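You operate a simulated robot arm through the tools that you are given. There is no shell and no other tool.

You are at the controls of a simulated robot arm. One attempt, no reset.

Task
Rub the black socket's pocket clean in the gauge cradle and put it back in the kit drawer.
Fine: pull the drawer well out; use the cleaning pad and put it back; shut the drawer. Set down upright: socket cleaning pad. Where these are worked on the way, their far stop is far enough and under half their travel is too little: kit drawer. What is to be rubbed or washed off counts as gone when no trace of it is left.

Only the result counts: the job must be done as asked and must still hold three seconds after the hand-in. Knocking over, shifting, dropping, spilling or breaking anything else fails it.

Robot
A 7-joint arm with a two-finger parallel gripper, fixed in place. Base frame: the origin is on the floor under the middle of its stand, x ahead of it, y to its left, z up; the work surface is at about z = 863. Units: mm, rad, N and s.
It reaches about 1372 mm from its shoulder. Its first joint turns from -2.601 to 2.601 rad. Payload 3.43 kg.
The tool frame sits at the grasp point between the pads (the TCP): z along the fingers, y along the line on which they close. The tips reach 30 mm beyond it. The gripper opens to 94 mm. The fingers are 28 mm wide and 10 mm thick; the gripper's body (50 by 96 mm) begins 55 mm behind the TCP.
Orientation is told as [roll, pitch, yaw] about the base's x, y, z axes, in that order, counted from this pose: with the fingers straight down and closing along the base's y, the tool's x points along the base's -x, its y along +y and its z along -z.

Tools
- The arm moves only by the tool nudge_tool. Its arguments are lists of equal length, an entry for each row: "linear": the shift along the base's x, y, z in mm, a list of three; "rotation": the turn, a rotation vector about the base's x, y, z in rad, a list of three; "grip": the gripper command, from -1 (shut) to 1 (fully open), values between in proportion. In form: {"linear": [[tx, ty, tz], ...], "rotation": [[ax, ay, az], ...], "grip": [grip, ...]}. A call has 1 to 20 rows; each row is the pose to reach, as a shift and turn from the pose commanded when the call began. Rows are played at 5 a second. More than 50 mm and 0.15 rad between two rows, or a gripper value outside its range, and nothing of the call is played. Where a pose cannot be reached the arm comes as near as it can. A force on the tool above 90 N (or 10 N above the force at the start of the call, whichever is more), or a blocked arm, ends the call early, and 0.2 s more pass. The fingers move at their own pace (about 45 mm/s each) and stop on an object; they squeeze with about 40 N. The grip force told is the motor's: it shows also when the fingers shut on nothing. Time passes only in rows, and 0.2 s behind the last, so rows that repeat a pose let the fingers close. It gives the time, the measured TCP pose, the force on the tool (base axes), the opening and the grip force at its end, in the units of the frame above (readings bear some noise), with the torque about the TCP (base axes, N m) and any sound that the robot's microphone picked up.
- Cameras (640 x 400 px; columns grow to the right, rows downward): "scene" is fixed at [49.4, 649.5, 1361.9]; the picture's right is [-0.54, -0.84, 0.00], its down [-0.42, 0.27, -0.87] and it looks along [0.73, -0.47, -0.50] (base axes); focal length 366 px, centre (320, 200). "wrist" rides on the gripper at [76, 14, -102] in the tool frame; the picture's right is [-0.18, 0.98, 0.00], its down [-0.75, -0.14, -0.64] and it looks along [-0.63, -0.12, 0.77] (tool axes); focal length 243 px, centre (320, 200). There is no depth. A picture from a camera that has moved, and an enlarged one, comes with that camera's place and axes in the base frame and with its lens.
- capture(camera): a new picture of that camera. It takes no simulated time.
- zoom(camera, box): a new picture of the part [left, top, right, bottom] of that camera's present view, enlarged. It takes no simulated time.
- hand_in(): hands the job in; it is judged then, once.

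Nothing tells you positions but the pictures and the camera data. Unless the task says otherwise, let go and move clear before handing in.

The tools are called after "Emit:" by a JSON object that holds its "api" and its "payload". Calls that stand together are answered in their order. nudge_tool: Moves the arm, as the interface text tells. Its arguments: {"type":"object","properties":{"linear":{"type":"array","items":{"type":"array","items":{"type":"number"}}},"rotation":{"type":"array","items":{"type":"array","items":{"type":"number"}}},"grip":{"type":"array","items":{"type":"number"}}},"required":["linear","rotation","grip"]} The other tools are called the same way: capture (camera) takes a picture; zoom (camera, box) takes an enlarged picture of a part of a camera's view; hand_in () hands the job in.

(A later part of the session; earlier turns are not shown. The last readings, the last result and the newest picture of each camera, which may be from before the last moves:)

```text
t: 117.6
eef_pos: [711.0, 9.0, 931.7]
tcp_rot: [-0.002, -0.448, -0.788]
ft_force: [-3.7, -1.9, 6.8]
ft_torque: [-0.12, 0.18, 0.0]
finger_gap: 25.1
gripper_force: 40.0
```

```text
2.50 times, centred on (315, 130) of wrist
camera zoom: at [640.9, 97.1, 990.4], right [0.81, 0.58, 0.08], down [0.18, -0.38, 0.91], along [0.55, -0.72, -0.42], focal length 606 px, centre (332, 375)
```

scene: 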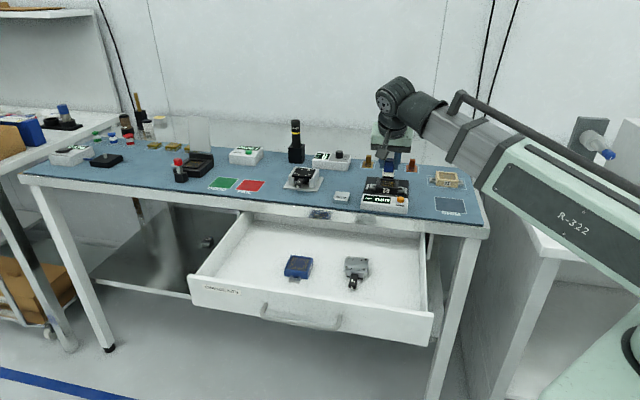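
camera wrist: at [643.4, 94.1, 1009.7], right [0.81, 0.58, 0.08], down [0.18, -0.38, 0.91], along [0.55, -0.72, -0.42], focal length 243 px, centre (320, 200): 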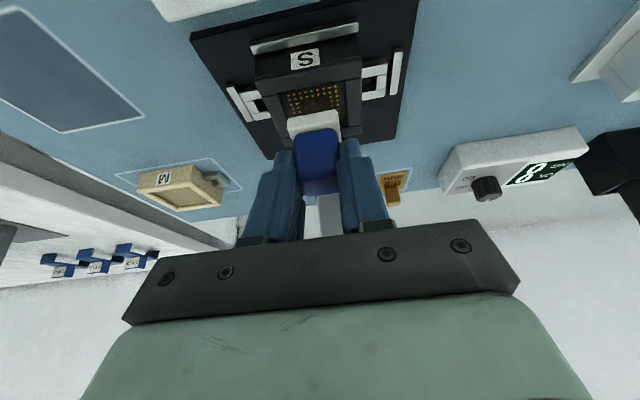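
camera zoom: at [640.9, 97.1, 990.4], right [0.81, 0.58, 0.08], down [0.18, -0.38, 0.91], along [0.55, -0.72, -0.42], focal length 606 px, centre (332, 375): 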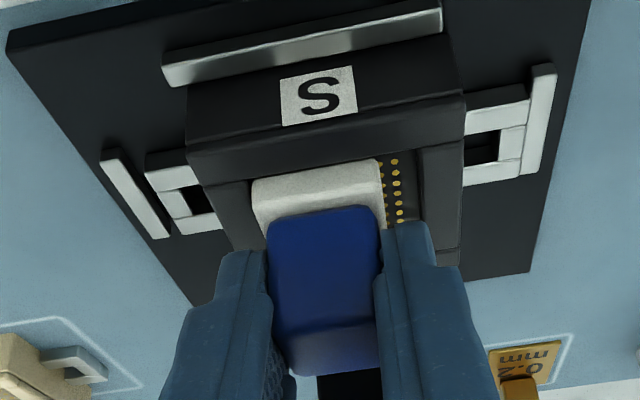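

The socket is now against one side rail while the pad slides in the pocket, as intended. I'll do the strokes in the depth direction, with a touch more pressure.

Emit:
{"api": "nudge_tool", "payload": {"linear": [[0, 0, -0.5], [-4.6, 4.6, -0.5], [0, 0, -0.5], [4.6, -4.6, -0.5], [0, 0, -0.5], [-4.6, 4.6, -0.5], [0, 0, -0.5], [4.6, -4.6, -0.5], [0, 0, -0.5], [-4.6, 4.6, -0.5], [0, 0, -0.5], [4.6, -4.6, -0.5], [0, 0, -0.5], [-4.6, 4.6, -0.5], [0, 0, -0.5], [4.6, -4.6, -0.5], [0, 0, -0.5]], "rotation": [[0, 0, 0], [0, 0, 0], [0, 0, 0], [0, 0, 0], [0, 0, 0], [0, 0, 0], [0, 0, 0], [0, 0, 0], [0, 0, 0], [0, 0, 0], [0, 0, 0], [0, 0, 0], [0, 0, 0], [0, 0, 0], [0, 0, 0], [0, 0, 0], [0, 0, 0]], "grip": [-1, -1, -1, -1, -1, -1, -1, -1, -1, -1, -1, -1, -1, -1, -1, -1, -1]}}

Emit:
{"api": "nudge_tool", "payload": {"linear": [[4.6, 4.6, -0.2], [0, 0, -0.2], [-4.6, -4.6, -0.2], [0, 0, -0.2], [4.6, 4.6, -0.2], [0, 0, -0.2], [-4.6, -4.6, -0.2], [0, 0, -0.2], [4.6, 4.6, -0.2], [0, 0, -0.2], [-4.6, -4.6, -0.2], [0, 0, -0.2], [4.6, 4.6, -0.2], [0, 0, -0.2], [-4.6, -4.6, -0.2], [0, 0, -0.2]], "rotation": [[0, 0, 0], [0, 0, 0], [0, 0, 0], [0, 0, 0], [0, 0, 0], [0, 0, 0], [0, 0, 0], [0, 0, 0], [0, 0, 0], [0, 0, 0], [0, 0, 0], [0, 0, 0], [0, 0, 0], [0, 0, 0], [0, 0, 0], [0, 0, 0]], "grip": [-1, -1, -1, -1, -1, -1, -1, -1, -1, -1, -1, -1, -1, -1, -1, -1]}}

Emit:
{"api": "zoom", "payload": {"camera": "wrist", "box": [225, 50, 405, 210]}}

```text
t: 121.2
eef_pos: [713.3, 7.6, 930.6]
tcp_rot: [-0.002, -0.45, -0.785]
ft_force: [-1.2, -6.2, 17.9]
ft_torque: [-0.25, -0.01, -0.04]
finger_gap: 24.8
gripper_force: 39.8
```

```text
t: 124.6
eef_pos: [710.2, 5.3, 931.8]
tcp_rot: [-0.003, -0.451, -0.785]
ft_force: [-3.5, -9.2, 24.6]
ft_torque: [-0.32, 0.1, -0.05]
finger_gap: 25.1
gripper_force: 39.9
```

```text
2.50 times, centred on (315, 130) of wrist
camera zoom: at [641.5, 96.0, 989.8], right [0.81, 0.58, 0.08], down [0.18, -0.38, 0.91], along [0.55, -0.72, -0.41], focal length 606 px, centre (332, 375)
```

zoom: 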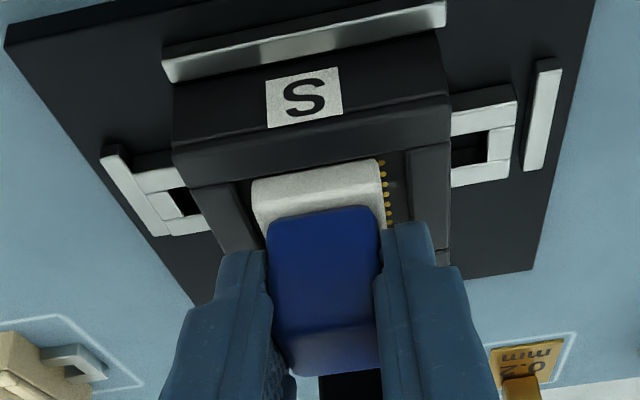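

Contact stayed around 20 N with real sliding. I'll lift and inspect.

Emit:
{"api": "nudge_tool", "payload": {"linear": [[0, 0, 8], [0, 0, 20], [0, 0, 35], [-10, 10, 45], [-20, 20, 52], [-20, 20, 52]], "rotation": [[0, 0, 0], [0, 0, 0], [0, 0, 0], [0, 0, 0], [0, 0, 0], [0, 0, 0]], "grip": [-1, -1, -1, -1, -1, -1]}}

Emit:
{"api": "zoom", "payload": {"camera": "scene", "box": [375, 165, 410, 190]}}

Emit:
{"api": "zoom", "payload": {"camera": "wrist", "box": [270, 60, 370, 130]}}

```text
t: 126.0
eef_pos: [691.0, 26.9, 983.3]
tcp_rot: [0.0, -0.447, -0.784]
ft_force: [0.8, 0.3, -0.8]
ft_torque: [-0.03, -0.01, 0.02]
finger_gap: 25.0
gripper_force: 40.2
```

```text
16.00 times, centred on (392, 178) of scene
camera zoom: at [49.4, 649.5, 1361.9], right [-0.54, -0.84, 0.0], down [-0.42, 0.27, -0.87], along [0.73, -0.47, -0.5], focal length 5862 px, centre (-840, 560)
```

zoom: 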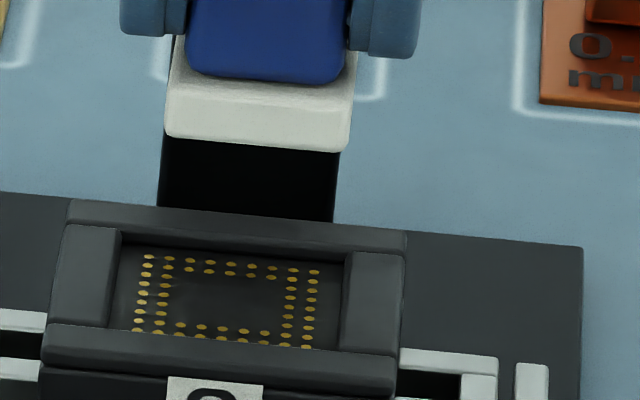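

```text
5.71 times, centred on (320, 95) of wrist
camera zoom: at [621.3, 116.7, 1042.0], right [0.81, 0.58, 0.08], down [0.18, -0.38, 0.91], along [0.55, -0.72, -0.42], focal length 1386 px, centre (320, 800)
```

zoom: 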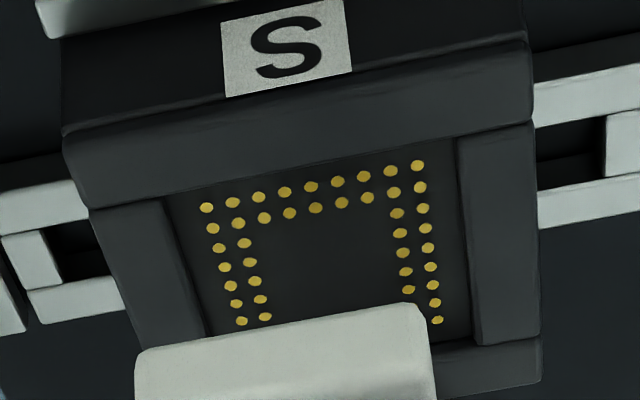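

The stain is no longer visible in either view. For certainty I'll run one more short set of the same effective strokes before returning the pad.

Emit:
{"api": "nudge_tool", "payload": {"linear": [[10, -9, -12], [21.2, -18.7, -24], [21.2, -18.7, -38], [21.2, -18.7, -47], [21.2, -18.7, -51], [21.2, -18.7, -52], [21.2, -18.7, -52]], "rotation": [[0, 0, 0], [0, 0, 0], [0, 0, 0], [0, 0, 0], [0, 0, 0], [0, 0, 0], [0, 0, 0]], "grip": [-1, -1, -1, -1, -1, -1, -1]}}

Emit:
{"api": "nudge_tool", "payload": {"linear": [[-4.6, 4.6, -0.2], [0, 0, -0.2], [4.6, -4.6, -0.2], [0, 0, -0.2], [-4.6, 4.6, -0.2], [0, 0, -0.2], [4.6, -4.6, -0.2], [0, 0, -0.2], [4.6, 4.6, -0.3], [0, 0, -0.3], [-4.6, -4.6, -0.3], [0, 0, -0.3], [4.6, 4.6, -0.3], [0, 0, -0.3], [-4.6, -4.6, -0.3], [0, 0, -0.3]], "rotation": [[0, 0, 0], [0, 0, 0], [0, 0, 0], [0, 0, 0], [0, 0, 0], [0, 0, 0], [0, 0, 0], [0, 0, 0], [0, 0, 0], [0, 0, 0], [0, 0, 0], [0, 0, 0], [0, 0, 0], [0, 0, 0], [0, 0, 0], [0, 0, 0]], "grip": [-1, -1, -1, -1, -1, -1, -1, -1, -1, -1, -1, -1, -1, -1, -1, -1]}}

Emit:
{"api": "nudge_tool", "payload": {"linear": [[0, 0, 8], [0, 0, 20], [0, 0, 35], [-10, 10, 45], [-20, 20, 52], [-29, 27, 54], [-29, 27, 54]], "rotation": [[0, 0, 0], [0, 0, 0], [0, 0, 0], [0, 0, 0], [0, 0, 0], [0, 0, 0], [0, 0, 0]], "grip": [-1, -1, -1, -1, -1, -1, -1]}}

Emit:
{"api": "zoom", "payload": {"camera": "scene", "box": [375, 165, 410, 190]}}

Emit:
{"api": "capture", "payload": {"camera": "wrist"}}

```text
t: 127.6
eef_pos: [713.5, 8.2, 932.4]
tcp_rot: [0.0, -0.452, -0.785]
ft_force: [1.8, -3.6, 13.8]
ft_torque: [-0.15, -0.02, 0.01]
finger_gap: 24.9
gripper_force: 40.6
```

```text
t: 131.0
eef_pos: [710.8, 9.7, 931.6]
tcp_rot: [-0.004, -0.45, -0.786]
ft_force: [-4.6, -8.8, 22.7]
ft_torque: [-0.36, 0.12, -0.08]
finger_gap: 24.9
gripper_force: 40.4
```

```text
t: 132.6
eef_pos: [683.6, 36.4, 984.2]
tcp_rot: [0.001, -0.449, -0.786]
ft_force: [-0.5, 0.5, -0.9]
ft_torque: [0.02, 0.04, -0.01]
finger_gap: 24.9
gripper_force: 39.9
```

```text
16.00 times, centred on (392, 178) of scene
camera zoom: at [49.4, 649.5, 1361.9], right [-0.54, -0.84, 0.0], down [-0.42, 0.27, -0.87], along [0.73, -0.47, -0.5], focal length 5862 px, centre (-840, 560)
```

zoom: 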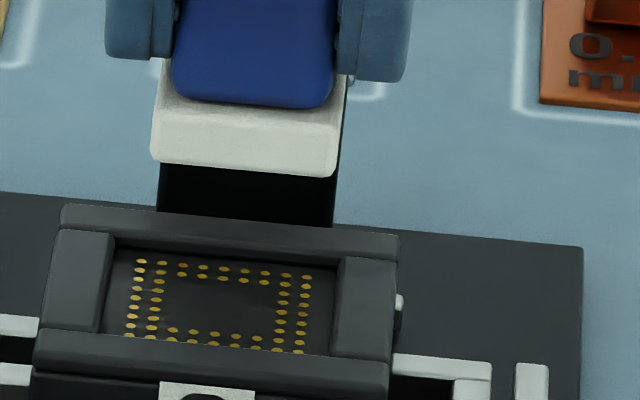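

```text
taken
camera wrist: at [614.4, 125.6, 1042.7], right [0.81, 0.58, 0.08], down [0.18, -0.38, 0.91], along [0.55, -0.72, -0.42], focal length 243 px, centre (320, 200)
```

wrist: 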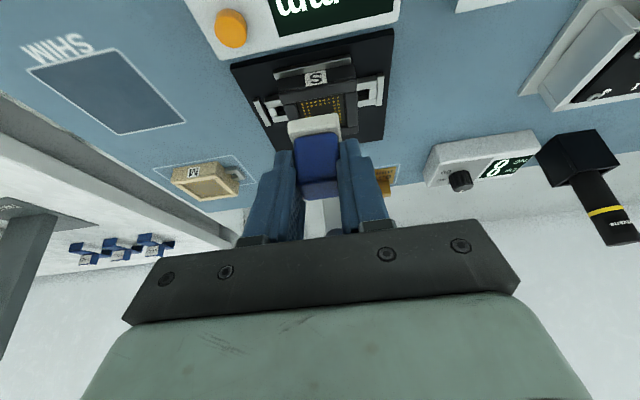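

The pocket is clean in every visible part. I'll check how the pad sits in the grip now before taking it home.

Emit:
{"api": "zoom", "payload": {"camera": "wrist", "box": [225, 30, 405, 150]}}

Emit:
{"api": "zoom", "payload": {"camera": "scene", "box": [360, 130, 420, 200]}}

```text
3.33 times, centred on (315, 90) of wrist
camera zoom: at [614.4, 125.6, 1042.7], right [0.81, 0.58, 0.08], down [0.18, -0.38, 0.91], along [0.55, -0.72, -0.42], focal length 809 px, centre (337, 567)
```

zoom: 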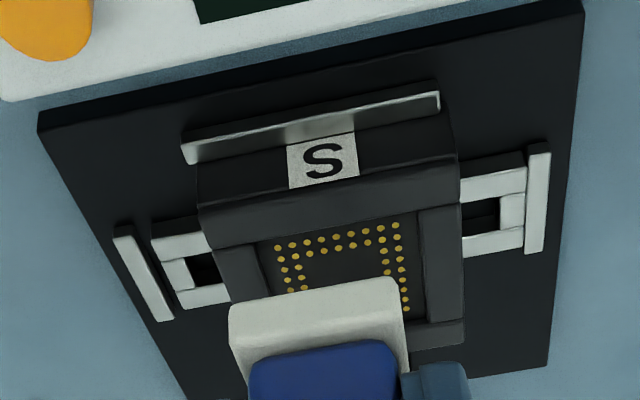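

```text
5.71 times, centred on (390, 165) of scene
camera zoom: at [49.4, 649.5, 1361.9], right [-0.54, -0.84, 0.0], down [-0.42, 0.27, -0.87], along [0.73, -0.47, -0.5], focal length 2094 px, centre (-80, 400)
```

zoom: 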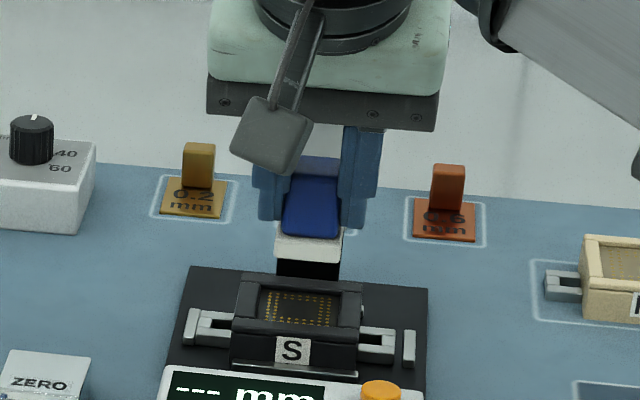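

The pad has only slid about 2 mm up in the fingers and is still level. I'll carry it back along the same path and stop above its home spot.

Emit:
{"api": "nudge_tool", "payload": {"linear": [[37, 22, 3], [75, 43, 11], [112, 65, 18], [150, 87, 26], [188, 109, 26], [225, 131, 26], [263, 153, 26], [301, 175, 26], [338.7, 195.1, 26], [361.7, 172.1, 26], [376.7, 157.1, 26], [376.7, 157.1, -10], [376.7, 157.1, -40], [376.7, 157.1, -40]], "rotation": [[0, 0, 0], [0, 0, 0], [0, 0, 0], [0, 0, 0], [0, 0, 0], [0, 0, 0], [0, 0, 0], [0, 0, 0], [0, 0, 0], [0, 0, 0], [0, 0, 0], [0, 0, 0], [0, 0, 0], [0, 0, 0]], "grip": [-1, -1, -1, -1, -1, -1, -1, -1, -1, -1, -1, -1, -1, -1]}}

Emit:
{"api": "capture", "payload": {"camera": "wrist"}}

Emit:
{"api": "zoom", "payload": {"camera": "scene", "box": [235, 120, 325, 180]}}

```text
t: 135.6
eef_pos: [1059.3, 194.3, 944.4]
tcp_rot: [0.0, -0.449, -0.786]
ft_force: [0.0, -0.4, -0.5]
ft_torque: [-0.02, 0.0, -0.03]
finger_gap: 24.9
gripper_force: 40.1
```

```text
taken
camera wrist: at [990.9, 284.0, 1003.0], right [0.81, 0.58, 0.08], down [0.18, -0.38, 0.91], along [0.55, -0.72, -0.42], focal length 243 px, centre (320, 200)
```

wrist: 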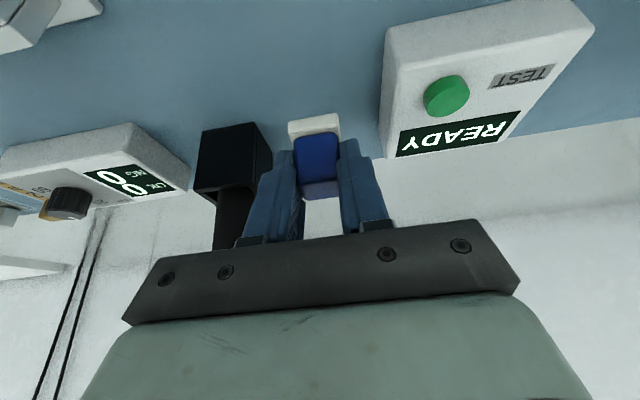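

```text
6.67 times, centred on (280, 150) of scene
camera zoom: at [49.4, 649.5, 1361.9], right [-0.54, -0.84, 0.0], down [-0.42, 0.27, -0.87], along [0.73, -0.47, -0.5], focal length 2442 px, centre (587, 533)
```

zoom: 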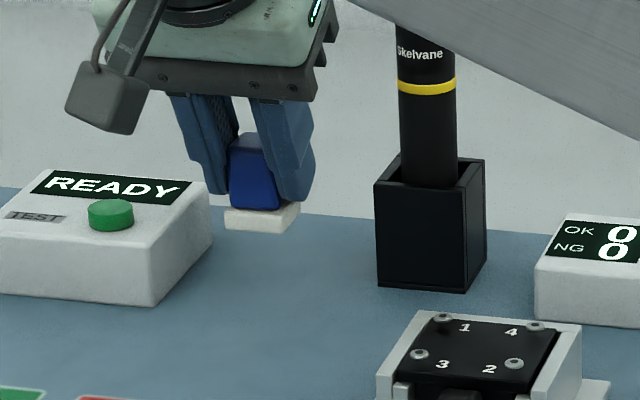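

I'm 38 mm above the pad's home. I'll correct 1 mm and lower it until it touches the table.

Emit:
{"api": "nudge_tool", "payload": {"linear": [[0.2, -1.3, -12], [0.2, -1.3, -24], [0.2, -1.3, -32], [0.2, -1.3, -36], [0.2, -1.3, -36]], "rotation": [[0, 0, 0], [0, 0, 0], [0, 0, 0], [0, 0, 0], [0, 0, 0]], "grip": [-1, -1, -1, -1, -1]}}

Emit:
{"api": "nudge_tool", "payload": {"linear": [[0, 0, -0.8], [0, 0, -1.2]], "rotation": [[0, 0, 0], [0, 0, 0]], "grip": [-1, -1]}}

```text
t: 136.8
eef_pos: [1061.6, 192.7, 909.5]
tcp_rot: [-0.001, -0.448, -0.784]
ft_force: [0.6, 0.7, 0.7]
ft_torque: [0.02, -0.04, 0.05]
finger_gap: 24.9
gripper_force: 39.9
```

```text
t: 137.4
eef_pos: [1061.8, 191.9, 908.6]
tcp_rot: [0.0, -0.449, -0.786]
ft_force: [-0.2, 0.1, -1.1]
ft_torque: [0.0, -0.01, 0.01]
finger_gap: 25.0
gripper_force: 40.2
```

No touch yet; I'll continue in about 1 mm steps.

Emit:
{"api": "nudge_tool", "payload": {"linear": [[0, 0, -0.6], [0, 0, -1.0]], "rotation": [[0, 0, 0], [0, 0, 0]], "grip": [-1, -1]}}

Emit:
{"api": "nudge_tool", "payload": {"linear": [[0, 0, -0.6], [0, 0, -1.0]], "rotation": [[0, 0, 0], [0, 0, 0]], "grip": [-1, -1]}}

Emit:
{"api": "zoom", "payload": {"camera": "scene", "box": [250, 135, 300, 175]}}

```text
t: 138.0
eef_pos: [1063.0, 192.4, 907.6]
tcp_rot: [-0.001, -0.449, -0.786]
ft_force: [-0.4, 0.3, -0.7]
ft_torque: [-0.03, 0.03, 0.02]
finger_gap: 25.1
gripper_force: 40.0
```

```text
t: 138.6
eef_pos: [1061.5, 191.8, 906.9]
tcp_rot: [0.0, -0.449, -0.785]
ft_force: [0.4, 1.6, 2.9]
ft_torque: [0.04, 0.03, -0.01]
finger_gap: 25.2
gripper_force: 40.1
```

```text
10.00 times, centred on (275, 155) of scene
camera zoom: at [49.4, 649.5, 1361.9], right [-0.54, -0.84, 0.0], down [-0.42, 0.27, -0.87], along [0.73, -0.47, -0.5], focal length 3664 px, centre (770, 650)
```

zoom: 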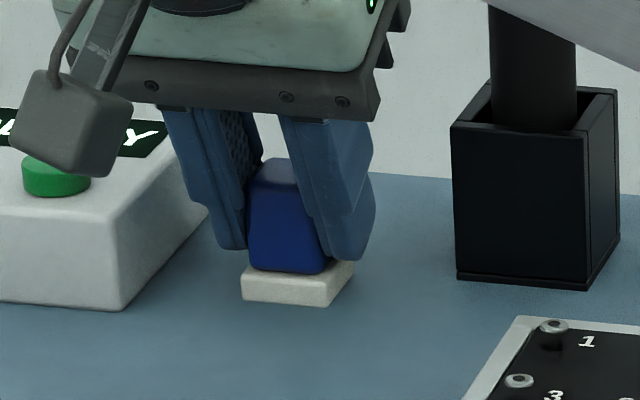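

Light contact begins. I'll compare its place with the original view before letting go.

Emit:
{"api": "zoom", "payload": {"camera": "scene", "box": [255, 140, 295, 175]}}

Emit:
{"api": "capture", "payload": {"camera": "wrist"}}

```text
11.43 times, centred on (275, 158) of scene
camera zoom: at [49.4, 649.5, 1361.9], right [-0.54, -0.84, 0.0], down [-0.42, 0.27, -0.87], along [0.73, -0.47, -0.5], focal length 4187 px, centre (834, 686)
```

zoom: 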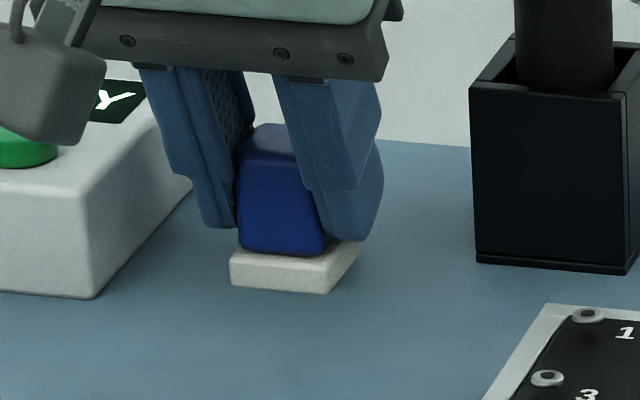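

```text
taken
camera wrist: at [991.5, 281.5, 964.6], right [0.81, 0.58, 0.08], down [0.18, -0.38, 0.91], along [0.55, -0.72, -0.42], focal length 243 px, centre (320, 200)
```

wrist: 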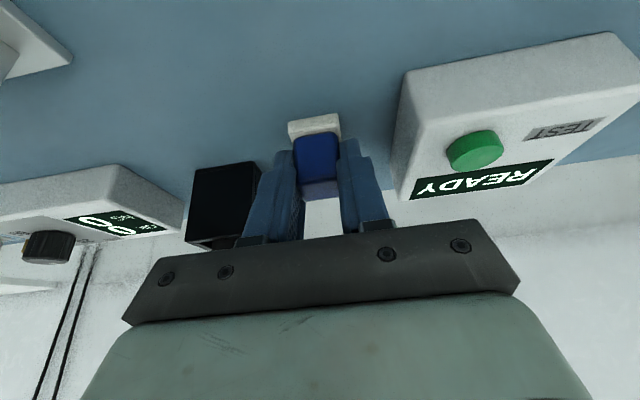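

The pad would land about 2 mm off its original place, so I'll lift a hair, shift it back and set it down.

Emit:
{"api": "nudge_tool", "payload": {"linear": [[0, 0, 2], [0.6, 2.0, 2], [0.6, 2.0, 0.5], [0.6, 2.0, -0.3], [0.6, 2.0, -0.3]], "rotation": [[0, 0, 0], [0, 0, 0], [0, 0, 0], [0, 0, 0], [0, 0, 0]], "grip": [-1, -1, -1, -1, -1]}}

Emit:
{"api": "zoom", "payload": {"camera": "scene", "box": [255, 140, 295, 175]}}

```text
t: 139.8
eef_pos: [1063.4, 194.8, 906.0]
tcp_rot: [0.0, -0.45, -0.786]
ft_force: [-1.9, -0.1, 1.5]
ft_torque: [0.04, 0.08, -0.04]
finger_gap: 25.0
gripper_force: 40.1
```

```text
11.43 times, centred on (275, 158) of scene
camera zoom: at [49.4, 649.5, 1361.9], right [-0.54, -0.84, 0.0], down [-0.42, 0.27, -0.87], along [0.73, -0.47, -0.5], focal length 4187 px, centre (834, 686)
```

zoom: 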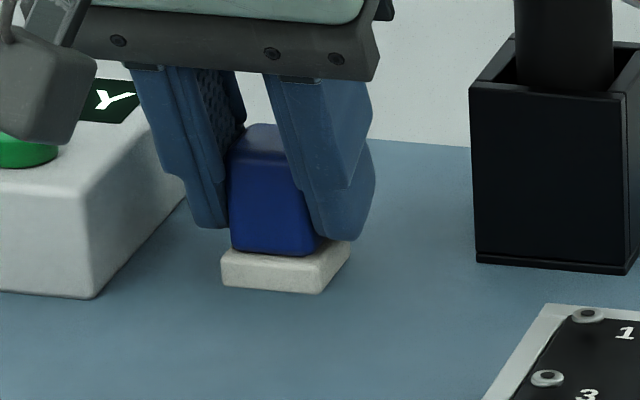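

The pad is now back within a millimetre of its original place. I'll press the last half millimetre, open, and rise straight up.

Emit:
{"api": "nudge_tool", "payload": {"linear": [[0, 0, -0.5], [0, 0, -0.5], [0, 0, -0.5], [0, 0, -0.5]], "rotation": [[0, 0, 0], [0, 0, 0], [0, 0, 0], [0, 0, 0]], "grip": [-1, -0.3, -0.15, -0.15]}}

Emit:
{"api": "nudge_tool", "payload": {"linear": [[0, 0, 5], [0, 0, 20], [0, 0, 45], [0, 0, 75], [-10, 10, 100], [-10, 10, 100]], "rotation": [[0, 0, 0], [0, 0, 0], [0, 0, 0], [0, 0, 0], [0, 0, 0], [0, 0, 0]], "grip": [-0.15, -0.15, -0.15, -0.15, -0.15, -0.15]}}

Emit:
{"api": "zoom", "payload": {"camera": "scene", "box": [255, 140, 295, 175]}}

Emit:
{"api": "capture", "payload": {"camera": "scene"}}

```text
t: 140.8
eef_pos: [1061.6, 195.3, 905.2]
tcp_rot: [0.0, -0.449, -0.786]
ft_force: [0.1, 0.2, 1.1]
ft_torque: [-0.01, 0.05, 0.01]
finger_gap: 40.1
gripper_force: 0.0
```

```text
t: 142.2
eef_pos: [1052.0, 204.8, 1006.0]
tcp_rot: [-0.001, -0.449, -0.784]
ft_force: [0.0, 0.0, -1.0]
ft_torque: [-0.02, 0.05, -0.02]
finger_gap: 40.3
gripper_force: 0.0
```

```text
11.43 times, centred on (275, 158) of scene
camera zoom: at [49.4, 649.5, 1361.9], right [-0.54, -0.84, 0.0], down [-0.42, 0.27, -0.87], along [0.73, -0.47, -0.5], focal length 4187 px, centre (834, 686)
```

zoom: 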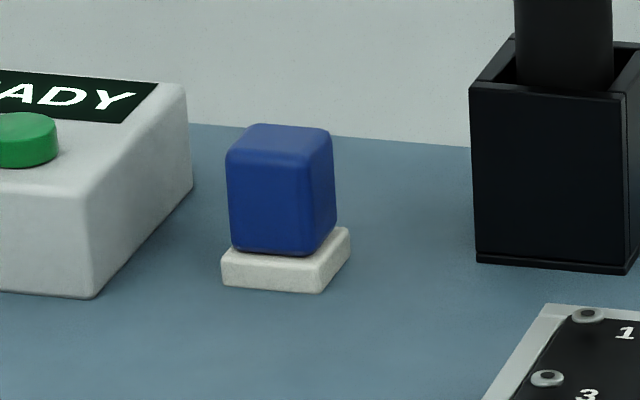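

```text
taken
```

scene: 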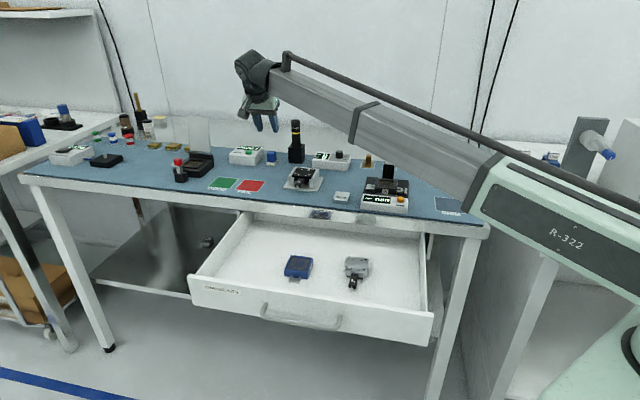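

The pad stands upright at home and everything else looks undisturbed. I'll return to the gauge with the fingers open and a 0.33 rad lean, to collect the cleaned socket.

Emit:
{"api": "nudge_tool", "payload": {"linear": [[-29, 26, 4], [-66, 4, 4], [-104, -18, 4], [-142, -40, 4], [-179, -62, 4], [-217, -84, 0], [-254, -105, -5], [-292, -127, -10], [-330, -149, -14], [-367, -171, -16], [-367, -171, -16]], "rotation": [[0, 0, 0], [0, 0, 0], [0.02, 0.02, 0], [0.04, 0.04, 0], [0.06, 0.06, 0], [0.085, 0.085, 0], [0.085, 0.085, 0], [0.085, 0.085, 0], [0.085, 0.085, 0], [0.085, 0.085, 0], [0.085, 0.085, 0]], "grip": [-0.15, -0.15, 0, 0.5, 1, 1, 1, 1, 1, 1, 1]}}

Emit:
{"api": "capture", "payload": {"camera": "wrist"}}

Emit:
{"api": "zoom", "payload": {"camera": "wrist", "box": [225, 20, 415, 150]}}

Emit:
{"api": "zoom", "payload": {"camera": "scene", "box": [370, 170, 420, 205]}}

```text
t: 144.6
eef_pos: [683.3, 30.0, 990.3]
tcp_rot: [0.001, -0.327, -0.785]
ft_force: [-0.7, 0.2, 0.8]
ft_torque: [-0.01, -0.05, 0.01]
finger_gap: 94.0
gripper_force: 0.1
```

```text
taken
camera wrist: at [618.9, 114.2, 1061.4], right [0.82, 0.57, 0.06], down [0.26, -0.46, 0.85], along [0.51, -0.68, -0.52], focal length 243 px, centre (320, 200)
```

wrist: 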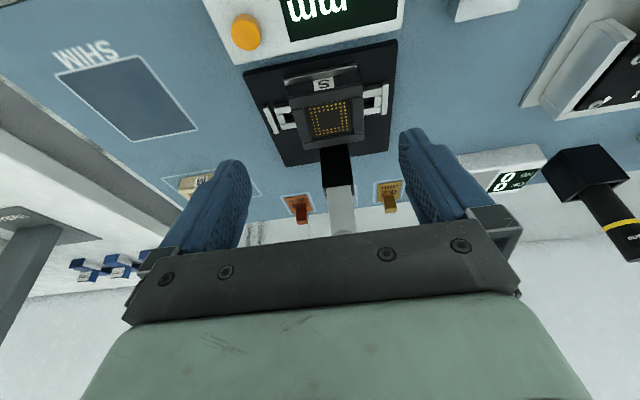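

```text
3.08 times, centred on (320, 85) of wrist
camera zoom: at [618.9, 114.2, 1061.4], right [0.82, 0.57, 0.06], down [0.26, -0.46, 0.85], along [0.51, -0.68, -0.52], focal length 746 px, centre (320, 554)
```

zoom: 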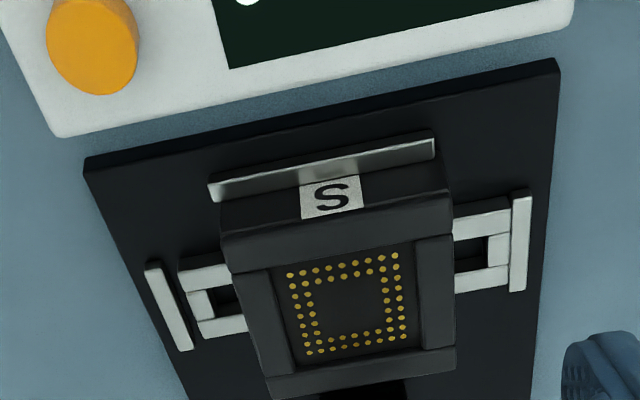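

```text
11.43 times, centred on (395, 188) of scene
camera zoom: at [49.4, 649.5, 1361.9], right [-0.54, -0.84, 0.0], down [-0.42, 0.27, -0.87], along [0.73, -0.47, -0.5], focal length 4187 px, centre (-537, 343)
```

zoom: 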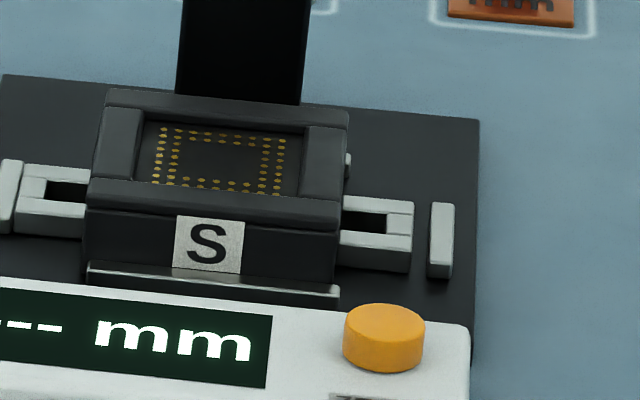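

The pocket is spotless in full view. The socket rests against the front and left rails, centred at a=511.6, n=−504.4, so I'll come in above it with a 76 mm gap.

Emit:
{"api": "nudge_tool", "payload": {"linear": [[0, 0, -15], [9, -6, -30], [18, -12, -36], [28, -17.8, -42], [28, -17.8, -60], [28, -17.8, -60]], "rotation": [[0, 0, 0], [0, 0, 0], [0, 0, 0], [0, 0, 0], [0, 0, 0], [0, 0, 0]], "grip": [0.617, 0.617, 0.617, 0.617, 0.617, 0.617]}}

Emit:
{"api": "capture", "payload": {"camera": "wrist"}}

Emit:
{"api": "zoom", "payload": {"camera": "wrist", "box": [210, 50, 430, 200]}}

Emit:
{"api": "zoom", "payload": {"camera": "scene", "box": [355, 150, 425, 210]}}

```text
t: 146.0
eef_pos: [711.7, 16.9, 928.3]
tcp_rot: [-0.002, -0.329, -0.787]
ft_force: [0.4, -0.3, -0.1]
ft_torque: [0.0, 0.0, 0.0]
finger_gap: 76.0
gripper_force: 0.1
```

```text
taken
camera wrist: at [648.2, 100.0, 1000.1], right [0.82, 0.57, 0.06], down [0.26, -0.46, 0.85], along [0.51, -0.68, -0.52], focal length 243 px, centre (320, 200)
```

wrist: 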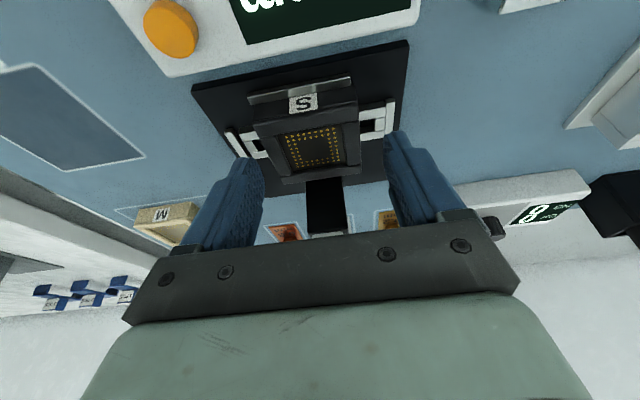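

```text
2.67 times, centred on (320, 125) of wrist
camera zoom: at [648.2, 100.0, 1000.1], right [0.82, 0.57, 0.06], down [0.26, -0.46, 0.85], along [0.51, -0.68, -0.52], focal length 647 px, centre (320, 400)
```

zoom: 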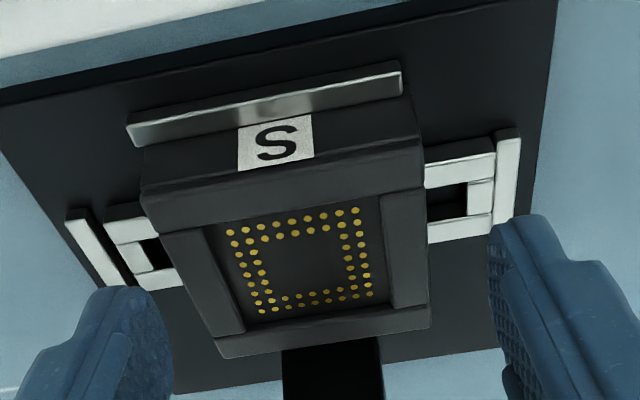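

```text
6.67 times, centred on (390, 180) of scene
camera zoom: at [49.4, 649.5, 1361.9], right [-0.54, -0.84, 0.0], down [-0.42, 0.27, -0.87], along [0.73, -0.47, -0.5], focal length 2442 px, centre (-147, 333)
```

zoom: 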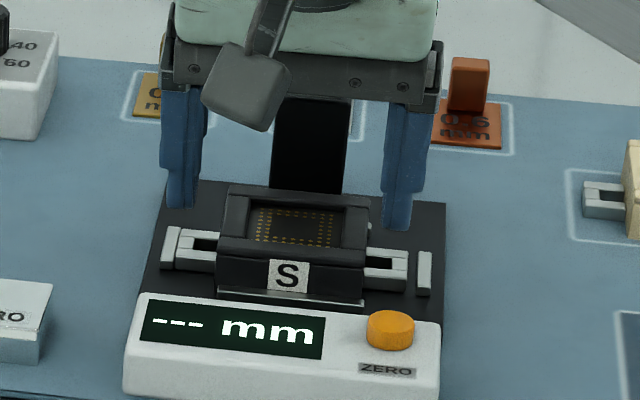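

The socket's centre is confirmed; I need a −3.5 mm sideways trim. I'll apply it while descending to the grip height.

Emit:
{"api": "nudge_tool", "payload": {"linear": [[-1.2, -3.5, -2], [-1.2, -3.5, -8], [-1.2, -3.5, -14], [-1.2, -3.5, -17.5], [-1.2, -3.5, -17.5]], "rotation": [[0, 0, 0], [0, 0, 0], [0, 0, 0], [0, 0, 0], [0, 0, 0]], "grip": [0.617, 0.617, 0.617, 0.617, 0.617]}}

Emit:
{"api": "capture", "payload": {"camera": "wrist"}}

Emit:
{"api": "zoom", "payload": {"camera": "scene", "box": [355, 150, 425, 210]}}

```text
t: 147.2
eef_pos: [711.2, 12.6, 910.6]
tcp_rot: [0.001, -0.328, -0.785]
ft_force: [0.1, -0.5, -0.8]
ft_torque: [-0.01, 0.02, 0.0]
finger_gap: 75.8
gripper_force: 0.1
```

```text
taken
camera wrist: at [646.6, 96.5, 983.3], right [0.82, 0.57, 0.06], down [0.26, -0.46, 0.85], along [0.51, -0.68, -0.52], focal length 243 px, centre (320, 200)
```

wrist: 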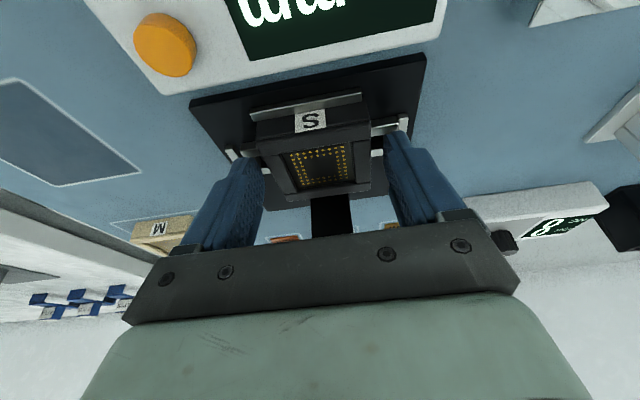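

```text
6.67 times, centred on (390, 180) of scene
camera zoom: at [49.4, 649.5, 1361.9], right [-0.54, -0.84, 0.0], down [-0.42, 0.27, -0.87], along [0.73, -0.47, -0.5], focal length 2442 px, centre (-147, 333)
```

zoom: 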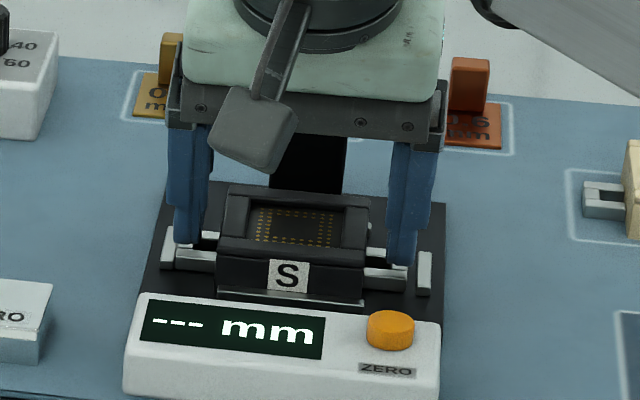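

The fingers are on both sides of the socket above its tabs, with no contact force. I'll close.

Emit:
{"api": "nudge_tool", "payload": {"linear": [[0, 0, 0], [0, 0, 0], [0, 0, 0], [0, 0, 0], [0, 0, 0]], "rotation": [[0, 0, 0], [0, 0, 0], [0, 0, 0], [0, 0, 0], [0, 0, 0]], "grip": [0.3, 0, -1, -1, -1]}}

Emit:
{"api": "zoom", "payload": {"camera": "wrist", "box": [210, 50, 430, 200]}}

Emit:
{"api": "zoom", "payload": {"camera": "scene", "box": [355, 150, 425, 210]}}

```text
t: 148.4
eef_pos: [710.9, 12.5, 911.2]
tcp_rot: [-0.001, -0.328, -0.785]
ft_force: [1.2, -0.8, 0.4]
ft_torque: [0.01, -0.03, -0.04]
finger_gap: 59.3
gripper_force: 39.9
```

```text
2.67 times, centred on (320, 125) of wrist
camera zoom: at [646.6, 96.5, 983.3], right [0.82, 0.57, 0.06], down [0.26, -0.46, 0.85], along [0.51, -0.68, -0.52], focal length 647 px, centre (320, 400)
```

zoom: 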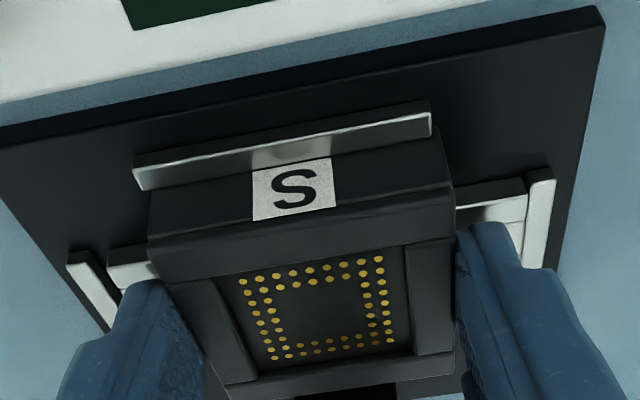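

```text
6.67 times, centred on (390, 180) of scene
camera zoom: at [49.4, 649.5, 1361.9], right [-0.54, -0.84, 0.0], down [-0.42, 0.27, -0.87], along [0.73, -0.47, -0.5], focal length 2442 px, centre (-147, 333)
```

zoom: 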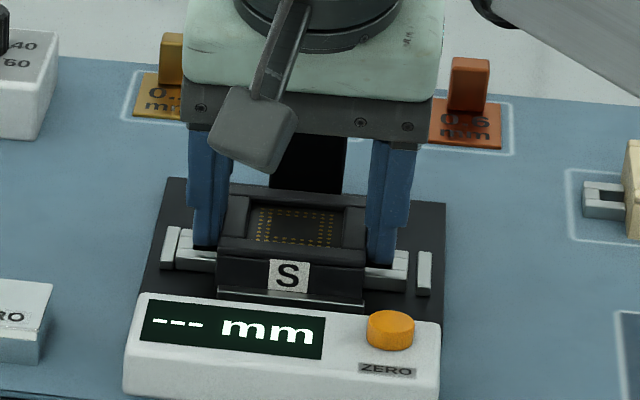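

The socket is held again (gap 59.3 mm). I'll lift it out of the cradle, moving slightly outward once it is above the rails.

Emit:
{"api": "nudge_tool", "payload": {"linear": [[0, 0, 5], [0, 0, 15], [0, 0, 30], [-8, 8, 45], [-20, 20, 62], [-31, 31, 80], [-31, 31, 80]], "rotation": [[0, 0, 0], [0, 0, 0], [0, 0, 0], [0, 0, 0], [0, 0, 0], [0, 0, 0], [0, 0, 0]], "grip": [-1, -1, -1, -1, -1, -1, -1]}}

Emit:
{"api": "capture", "payload": {"camera": "wrist"}}

Emit:
{"api": "zoom", "payload": {"camera": "scene", "box": [340, 110, 440, 215]}}

```text
t: 150.0
eef_pos: [679.6, 42.9, 993.3]
tcp_rot: [0.002, -0.327, -0.785]
ft_force: [-0.8, -0.1, -1.4]
ft_torque: [0.01, 0.05, -0.03]
finger_gap: 59.3
gripper_force: 39.5
```

```text
taken
camera wrist: at [615.4, 126.7, 1064.3], right [0.82, 0.57, 0.06], down [0.26, -0.46, 0.85], along [0.51, -0.68, -0.52], focal length 243 px, centre (320, 200)
```

wrist: 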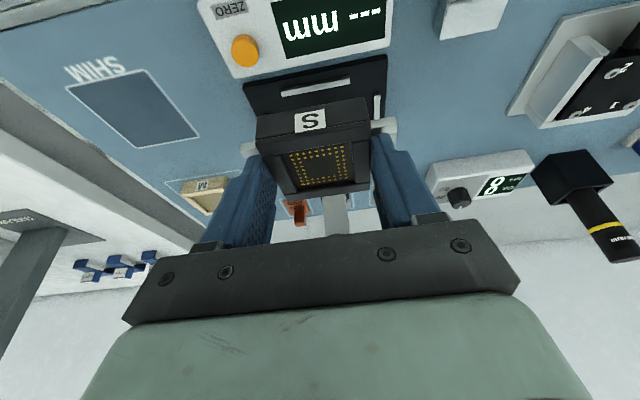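

```text
3.81 times, centred on (390, 162) of scene
camera zoom: at [49.4, 649.5, 1361.9], right [-0.54, -0.84, 0.0], down [-0.42, 0.27, -0.87], along [0.73, -0.47, -0.5], focal length 1396 px, centre (53, 343)
```

zoom: 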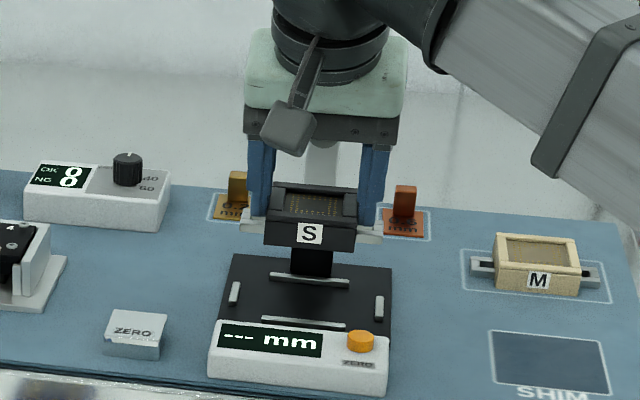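

The socket is out of the cradle and level. I'll carry it back above its spot in the drawer, turning it +90°.

Emit:
{"api": "nudge_tool", "payload": {"linear": [[6, 28.8, 2], [12, 57.7, 4], [18, 86.5, 6], [24, 115.4, 8], [30, 144.2, 8], [36, 173, 8], [42.1, 201.9, 8], [48.1, 230.7, 8], [54.1, 259.6, 8], [60.1, 288.4, 5], [66.1, 317.3, 0], [72.1, 346.1, -10], [72.1, 346.1, -20]], "rotation": [[0, 0, 0.131], [0, 0, 0.262], [0, 0, 0.393], [0, 0, 0.524], [0, 0, 0.655], [0, 0, 0.786], [0, 0, 0.917], [0, 0, 1.048], [0, 0, 1.179], [0, 0, 1.31], [0, 0, 1.441], [0, 0, 1.571], [0, 0, 1.571]], "grip": [-1, -1, -1, -1, -1, -1, -1, -1, -1, -1, -1, -1, -1]}}

Emit:
{"api": "capture", "payload": {"camera": "wrist"}}

Emit:
{"api": "capture", "payload": {"camera": "scene"}}

```text
t: 152.8
eef_pos: [752.1, 386.2, 972.8]
tcp_rot: [0.0, -0.328, 0.787]
ft_force: [-0.5, -0.4, -1.3]
ft_torque: [0.02, 0.02, -0.01]
finger_gap: 59.5
gripper_force: 40.0
```

```text
taken
camera wrist: at [667.6, 322.0, 1044.6], right [-0.57, 0.82, 0.06], down [0.46, 0.26, 0.85], along [0.68, 0.52, -0.52], focal length 243 px, centre (320, 200)
```

wrist: 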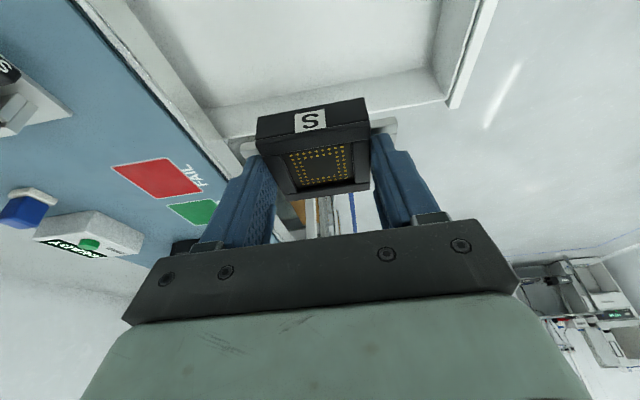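

```text
taken
```

scene: 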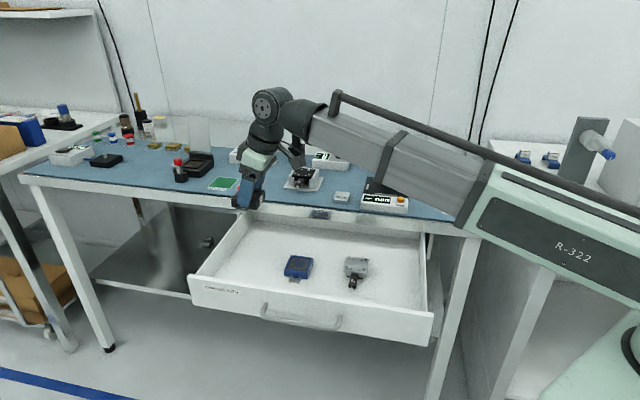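

I'm above the drawer spot. I'll trim 2.6 mm and descend to just above the drawer floor.

Emit:
{"api": "nudge_tool", "payload": {"linear": [[0.1, 2.6, -25], [0.1, 2.6, -55], [0.1, 2.6, -85], [0.1, 2.6, -115], [0.1, 2.6, -140], [0.1, 2.6, -158], [0.1, 2.6, -168], [0.1, 2.6, -168]], "rotation": [[0, 0, 0], [0, 0, 0], [0, 0, 0], [0, 0, 0], [0, 0, 0], [0, 0, 0], [0, 0, 0], [0, 0, 0]], "grip": [-1, -1, -1, -1, -1, -1, -1, -1]}}

Emit:
{"api": "capture", "payload": {"camera": "wrist"}}

Emit:
{"api": "zoom", "payload": {"camera": "scene", "box": [200, 205, 320, 295]}}

```text
t: 154.6
eef_pos: [753.2, 391.8, 804.0]
tcp_rot: [0.0, -0.329, 0.786]
ft_force: [0.1, -0.1, -1.5]
ft_torque: [-0.04, -0.01, 0.0]
finger_gap: 59.3
gripper_force: 39.5
```

```text
taken
camera wrist: at [669.6, 327.2, 876.0], right [-0.57, 0.82, 0.06], down [0.46, 0.26, 0.85], along [0.68, 0.51, -0.52], focal length 243 px, centre (320, 200)
```

wrist: 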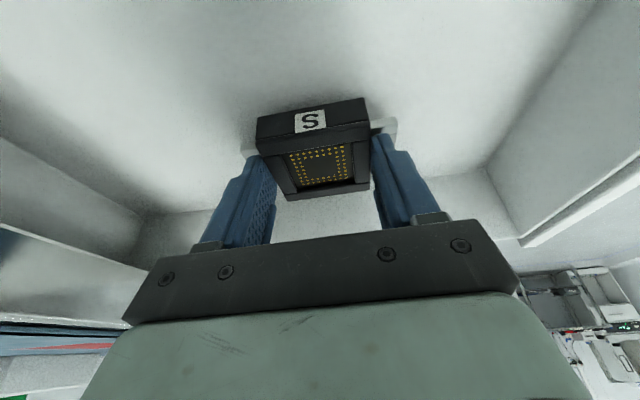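

```text
4.44 times, centred on (260, 250) of scene
camera zoom: at [49.4, 649.5, 1361.9], right [-0.54, -0.84, 0.0], down [-0.42, 0.27, -0.87], along [0.73, -0.47, -0.5], focal length 1628 px, centre (587, -22)
```

zoom: 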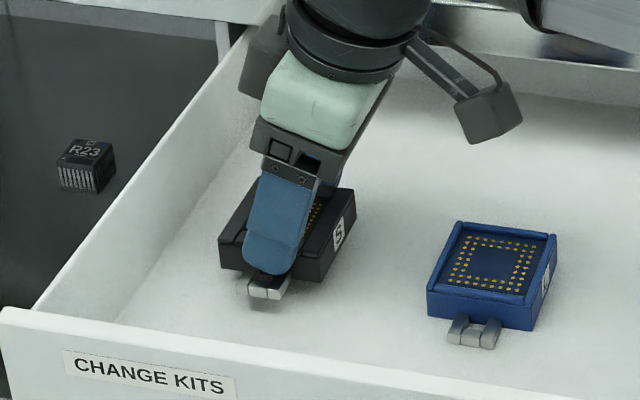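

Level and just above the floor. I'll trim (−2, −2.5) mm and lower in small steps to contact.

Emit:
{"api": "nudge_tool", "payload": {"linear": [[-1.9, -2.6, -2], [-1.9, -2.6, -4.5], [-1.9, -2.6, -4.5]], "rotation": [[0, 0, 0], [0, 0, 0], [0, 0, 0]], "grip": [-1, -1, -1]}}

Emit:
{"api": "nudge_tool", "payload": {"linear": [[0, 0, -0.7], [0, 0, -1.4]], "rotation": [[0, 0, 0], [0, 0, 0]], "grip": [-1, -1]}}

Emit:
{"api": "nudge_tool", "payload": {"linear": [[0, 0, -0.5], [0, 0, -1.0]], "rotation": [[0, 0, 0], [0, 0, 0]], "grip": [-1, -1]}}

```text
t: 155.4
eef_pos: [750.4, 388.8, 798.8]
tcp_rot: [-0.001, -0.329, 0.784]
ft_force: [-0.3, -0.2, -1.5]
ft_torque: [-0.03, 0.02, -0.01]
finger_gap: 59.6
gripper_force: 40.1
```

```text
t: 156.0
eef_pos: [751.9, 389.3, 797.8]
tcp_rot: [0.0, -0.329, 0.787]
ft_force: [-0.1, 0.1, -1.3]
ft_torque: [-0.01, 0.01, -0.02]
finger_gap: 59.4
gripper_force: 40.4
```

```text
t: 156.6
eef_pos: [750.3, 389.4, 794.9]
tcp_rot: [0.001, -0.329, 0.786]
ft_force: [-0.6, 0.0, -1.9]
ft_torque: [0.01, 0.0, -0.01]
finger_gap: 59.6
gripper_force: 39.7
```

No contact yet; lowering further in small steps.

Emit:
{"api": "nudge_tool", "payload": {"linear": [[0, 0, -0.5], [0, 0, -1.0]], "rotation": [[0, 0, 0], [0, 0, 0]], "grip": [-1, -1]}}

Emit:
{"api": "nudge_tool", "payload": {"linear": [[0, 0, -0.5], [0, 0, -1.0]], "rotation": [[0, 0, 0], [0, 0, 0]], "grip": [-1, -1]}}

Emit:
{"api": "zoom", "payload": {"camera": "scene", "box": [228, 240, 278, 285]}}

```text
t: 157.2
eef_pos: [751.2, 388.2, 793.9]
tcp_rot: [-0.001, -0.328, 0.786]
ft_force: [-0.5, -0.9, -1.6]
ft_torque: [-0.01, 0.0, 0.03]
finger_gap: 59.6
gripper_force: 40.2
```

```text
t: 157.8
eef_pos: [750.8, 389.7, 794.6]
tcp_rot: [0.0, -0.326, 0.785]
ft_force: [-0.6, 0.6, -0.9]
ft_torque: [-0.02, 0.0, 0.0]
finger_gap: 59.5
gripper_force: 40.8
```

```text
8.89 times, centred on (253, 262) of scene
camera zoom: at [49.4, 649.5, 1361.9], right [-0.54, -0.84, 0.0], down [-0.42, 0.27, -0.87], along [0.73, -0.47, -0.5], focal length 3257 px, centre (916, -356)
```

zoom: 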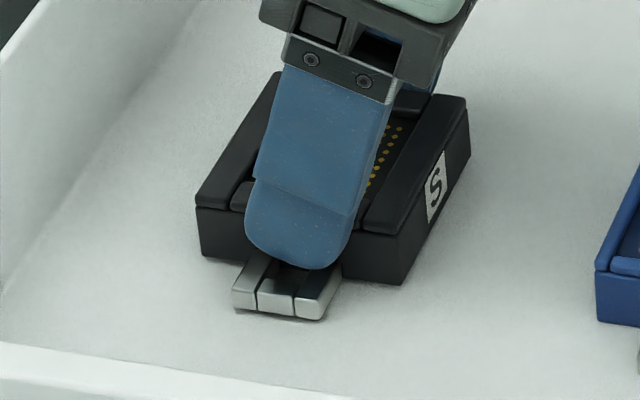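

Nearly down; the socket is about 3 mm off its original spot, so I'll shift it back and keep lowering.

Emit:
{"api": "nudge_tool", "payload": {"linear": [[1.2, 1.2, 0.5], [2.3, 2.3, 0.5], [2.3, 2.3, -0.5], [2.3, 2.3, -1]], "rotation": [[0, 0, 0], [0, 0, 0], [0, 0, 0], [0, 0, 0]], "grip": [-1, -1, -1, -1]}}

Emit:
{"api": "nudge_tool", "payload": {"linear": [[0, 0, -0.5], [0, 0, -1.0]], "rotation": [[0, 0, 0], [0, 0, 0]], "grip": [-1, -1]}}

Emit:
{"api": "zoom", "payload": {"camera": "scene", "box": [228, 240, 278, 285]}}

```text
t: 158.8
eef_pos: [752.7, 392.4, 795.1]
tcp_rot: [0.0, -0.328, 0.784]
ft_force: [0.6, 0.2, -1.2]
ft_torque: [-0.02, -0.01, -0.01]
finger_gap: 59.4
gripper_force: 39.8
```

```text
t: 159.4
eef_pos: [753.3, 391.8, 792.2]
tcp_rot: [-0.002, -0.329, 0.787]
ft_force: [0.7, -0.1, -1.2]
ft_torque: [0.0, -0.03, 0.03]
finger_gap: 59.6
gripper_force: 39.5
```

```text
8.89 times, centred on (253, 262) of scene
camera zoom: at [49.4, 649.5, 1361.9], right [-0.54, -0.84, 0.0], down [-0.42, 0.27, -0.87], along [0.73, -0.47, -0.5], focal length 3257 px, centre (916, -356)
```

zoom: 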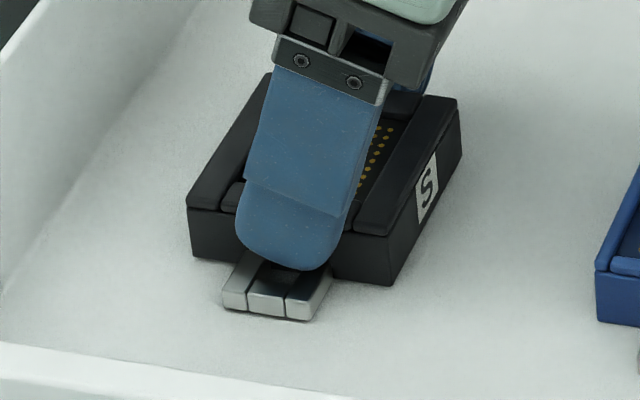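

Position now matches the original closely. I'll continue down by half-millimetres until it touches.

Emit:
{"api": "nudge_tool", "payload": {"linear": [[0, 0, -0.5], [0, 0, -1.0]], "rotation": [[0, 0, 0], [0, 0, 0]], "grip": [-1, -1]}}

Emit:
{"api": "nudge_tool", "payload": {"linear": [[0, 0, -0.5], [0, 0, -1.0]], "rotation": [[0, 0, 0], [0, 0, 0]], "grip": [-1, -1]}}

```text
t: 160.0
eef_pos: [754.5, 392.0, 791.8]
tcp_rot: [0.0, -0.327, 0.785]
ft_force: [-0.6, -0.5, -1.1]
ft_torque: [-0.01, 0.01, 0.03]
finger_gap: 59.3
gripper_force: 39.9
```

```text
t: 160.6
eef_pos: [754.5, 391.1, 791.9]
tcp_rot: [0.0, -0.331, 0.787]
ft_force: [-0.3, 0.4, 6.5]
ft_torque: [0.0, 0.08, -0.05]
finger_gap: 59.6
gripper_force: 40.3
```

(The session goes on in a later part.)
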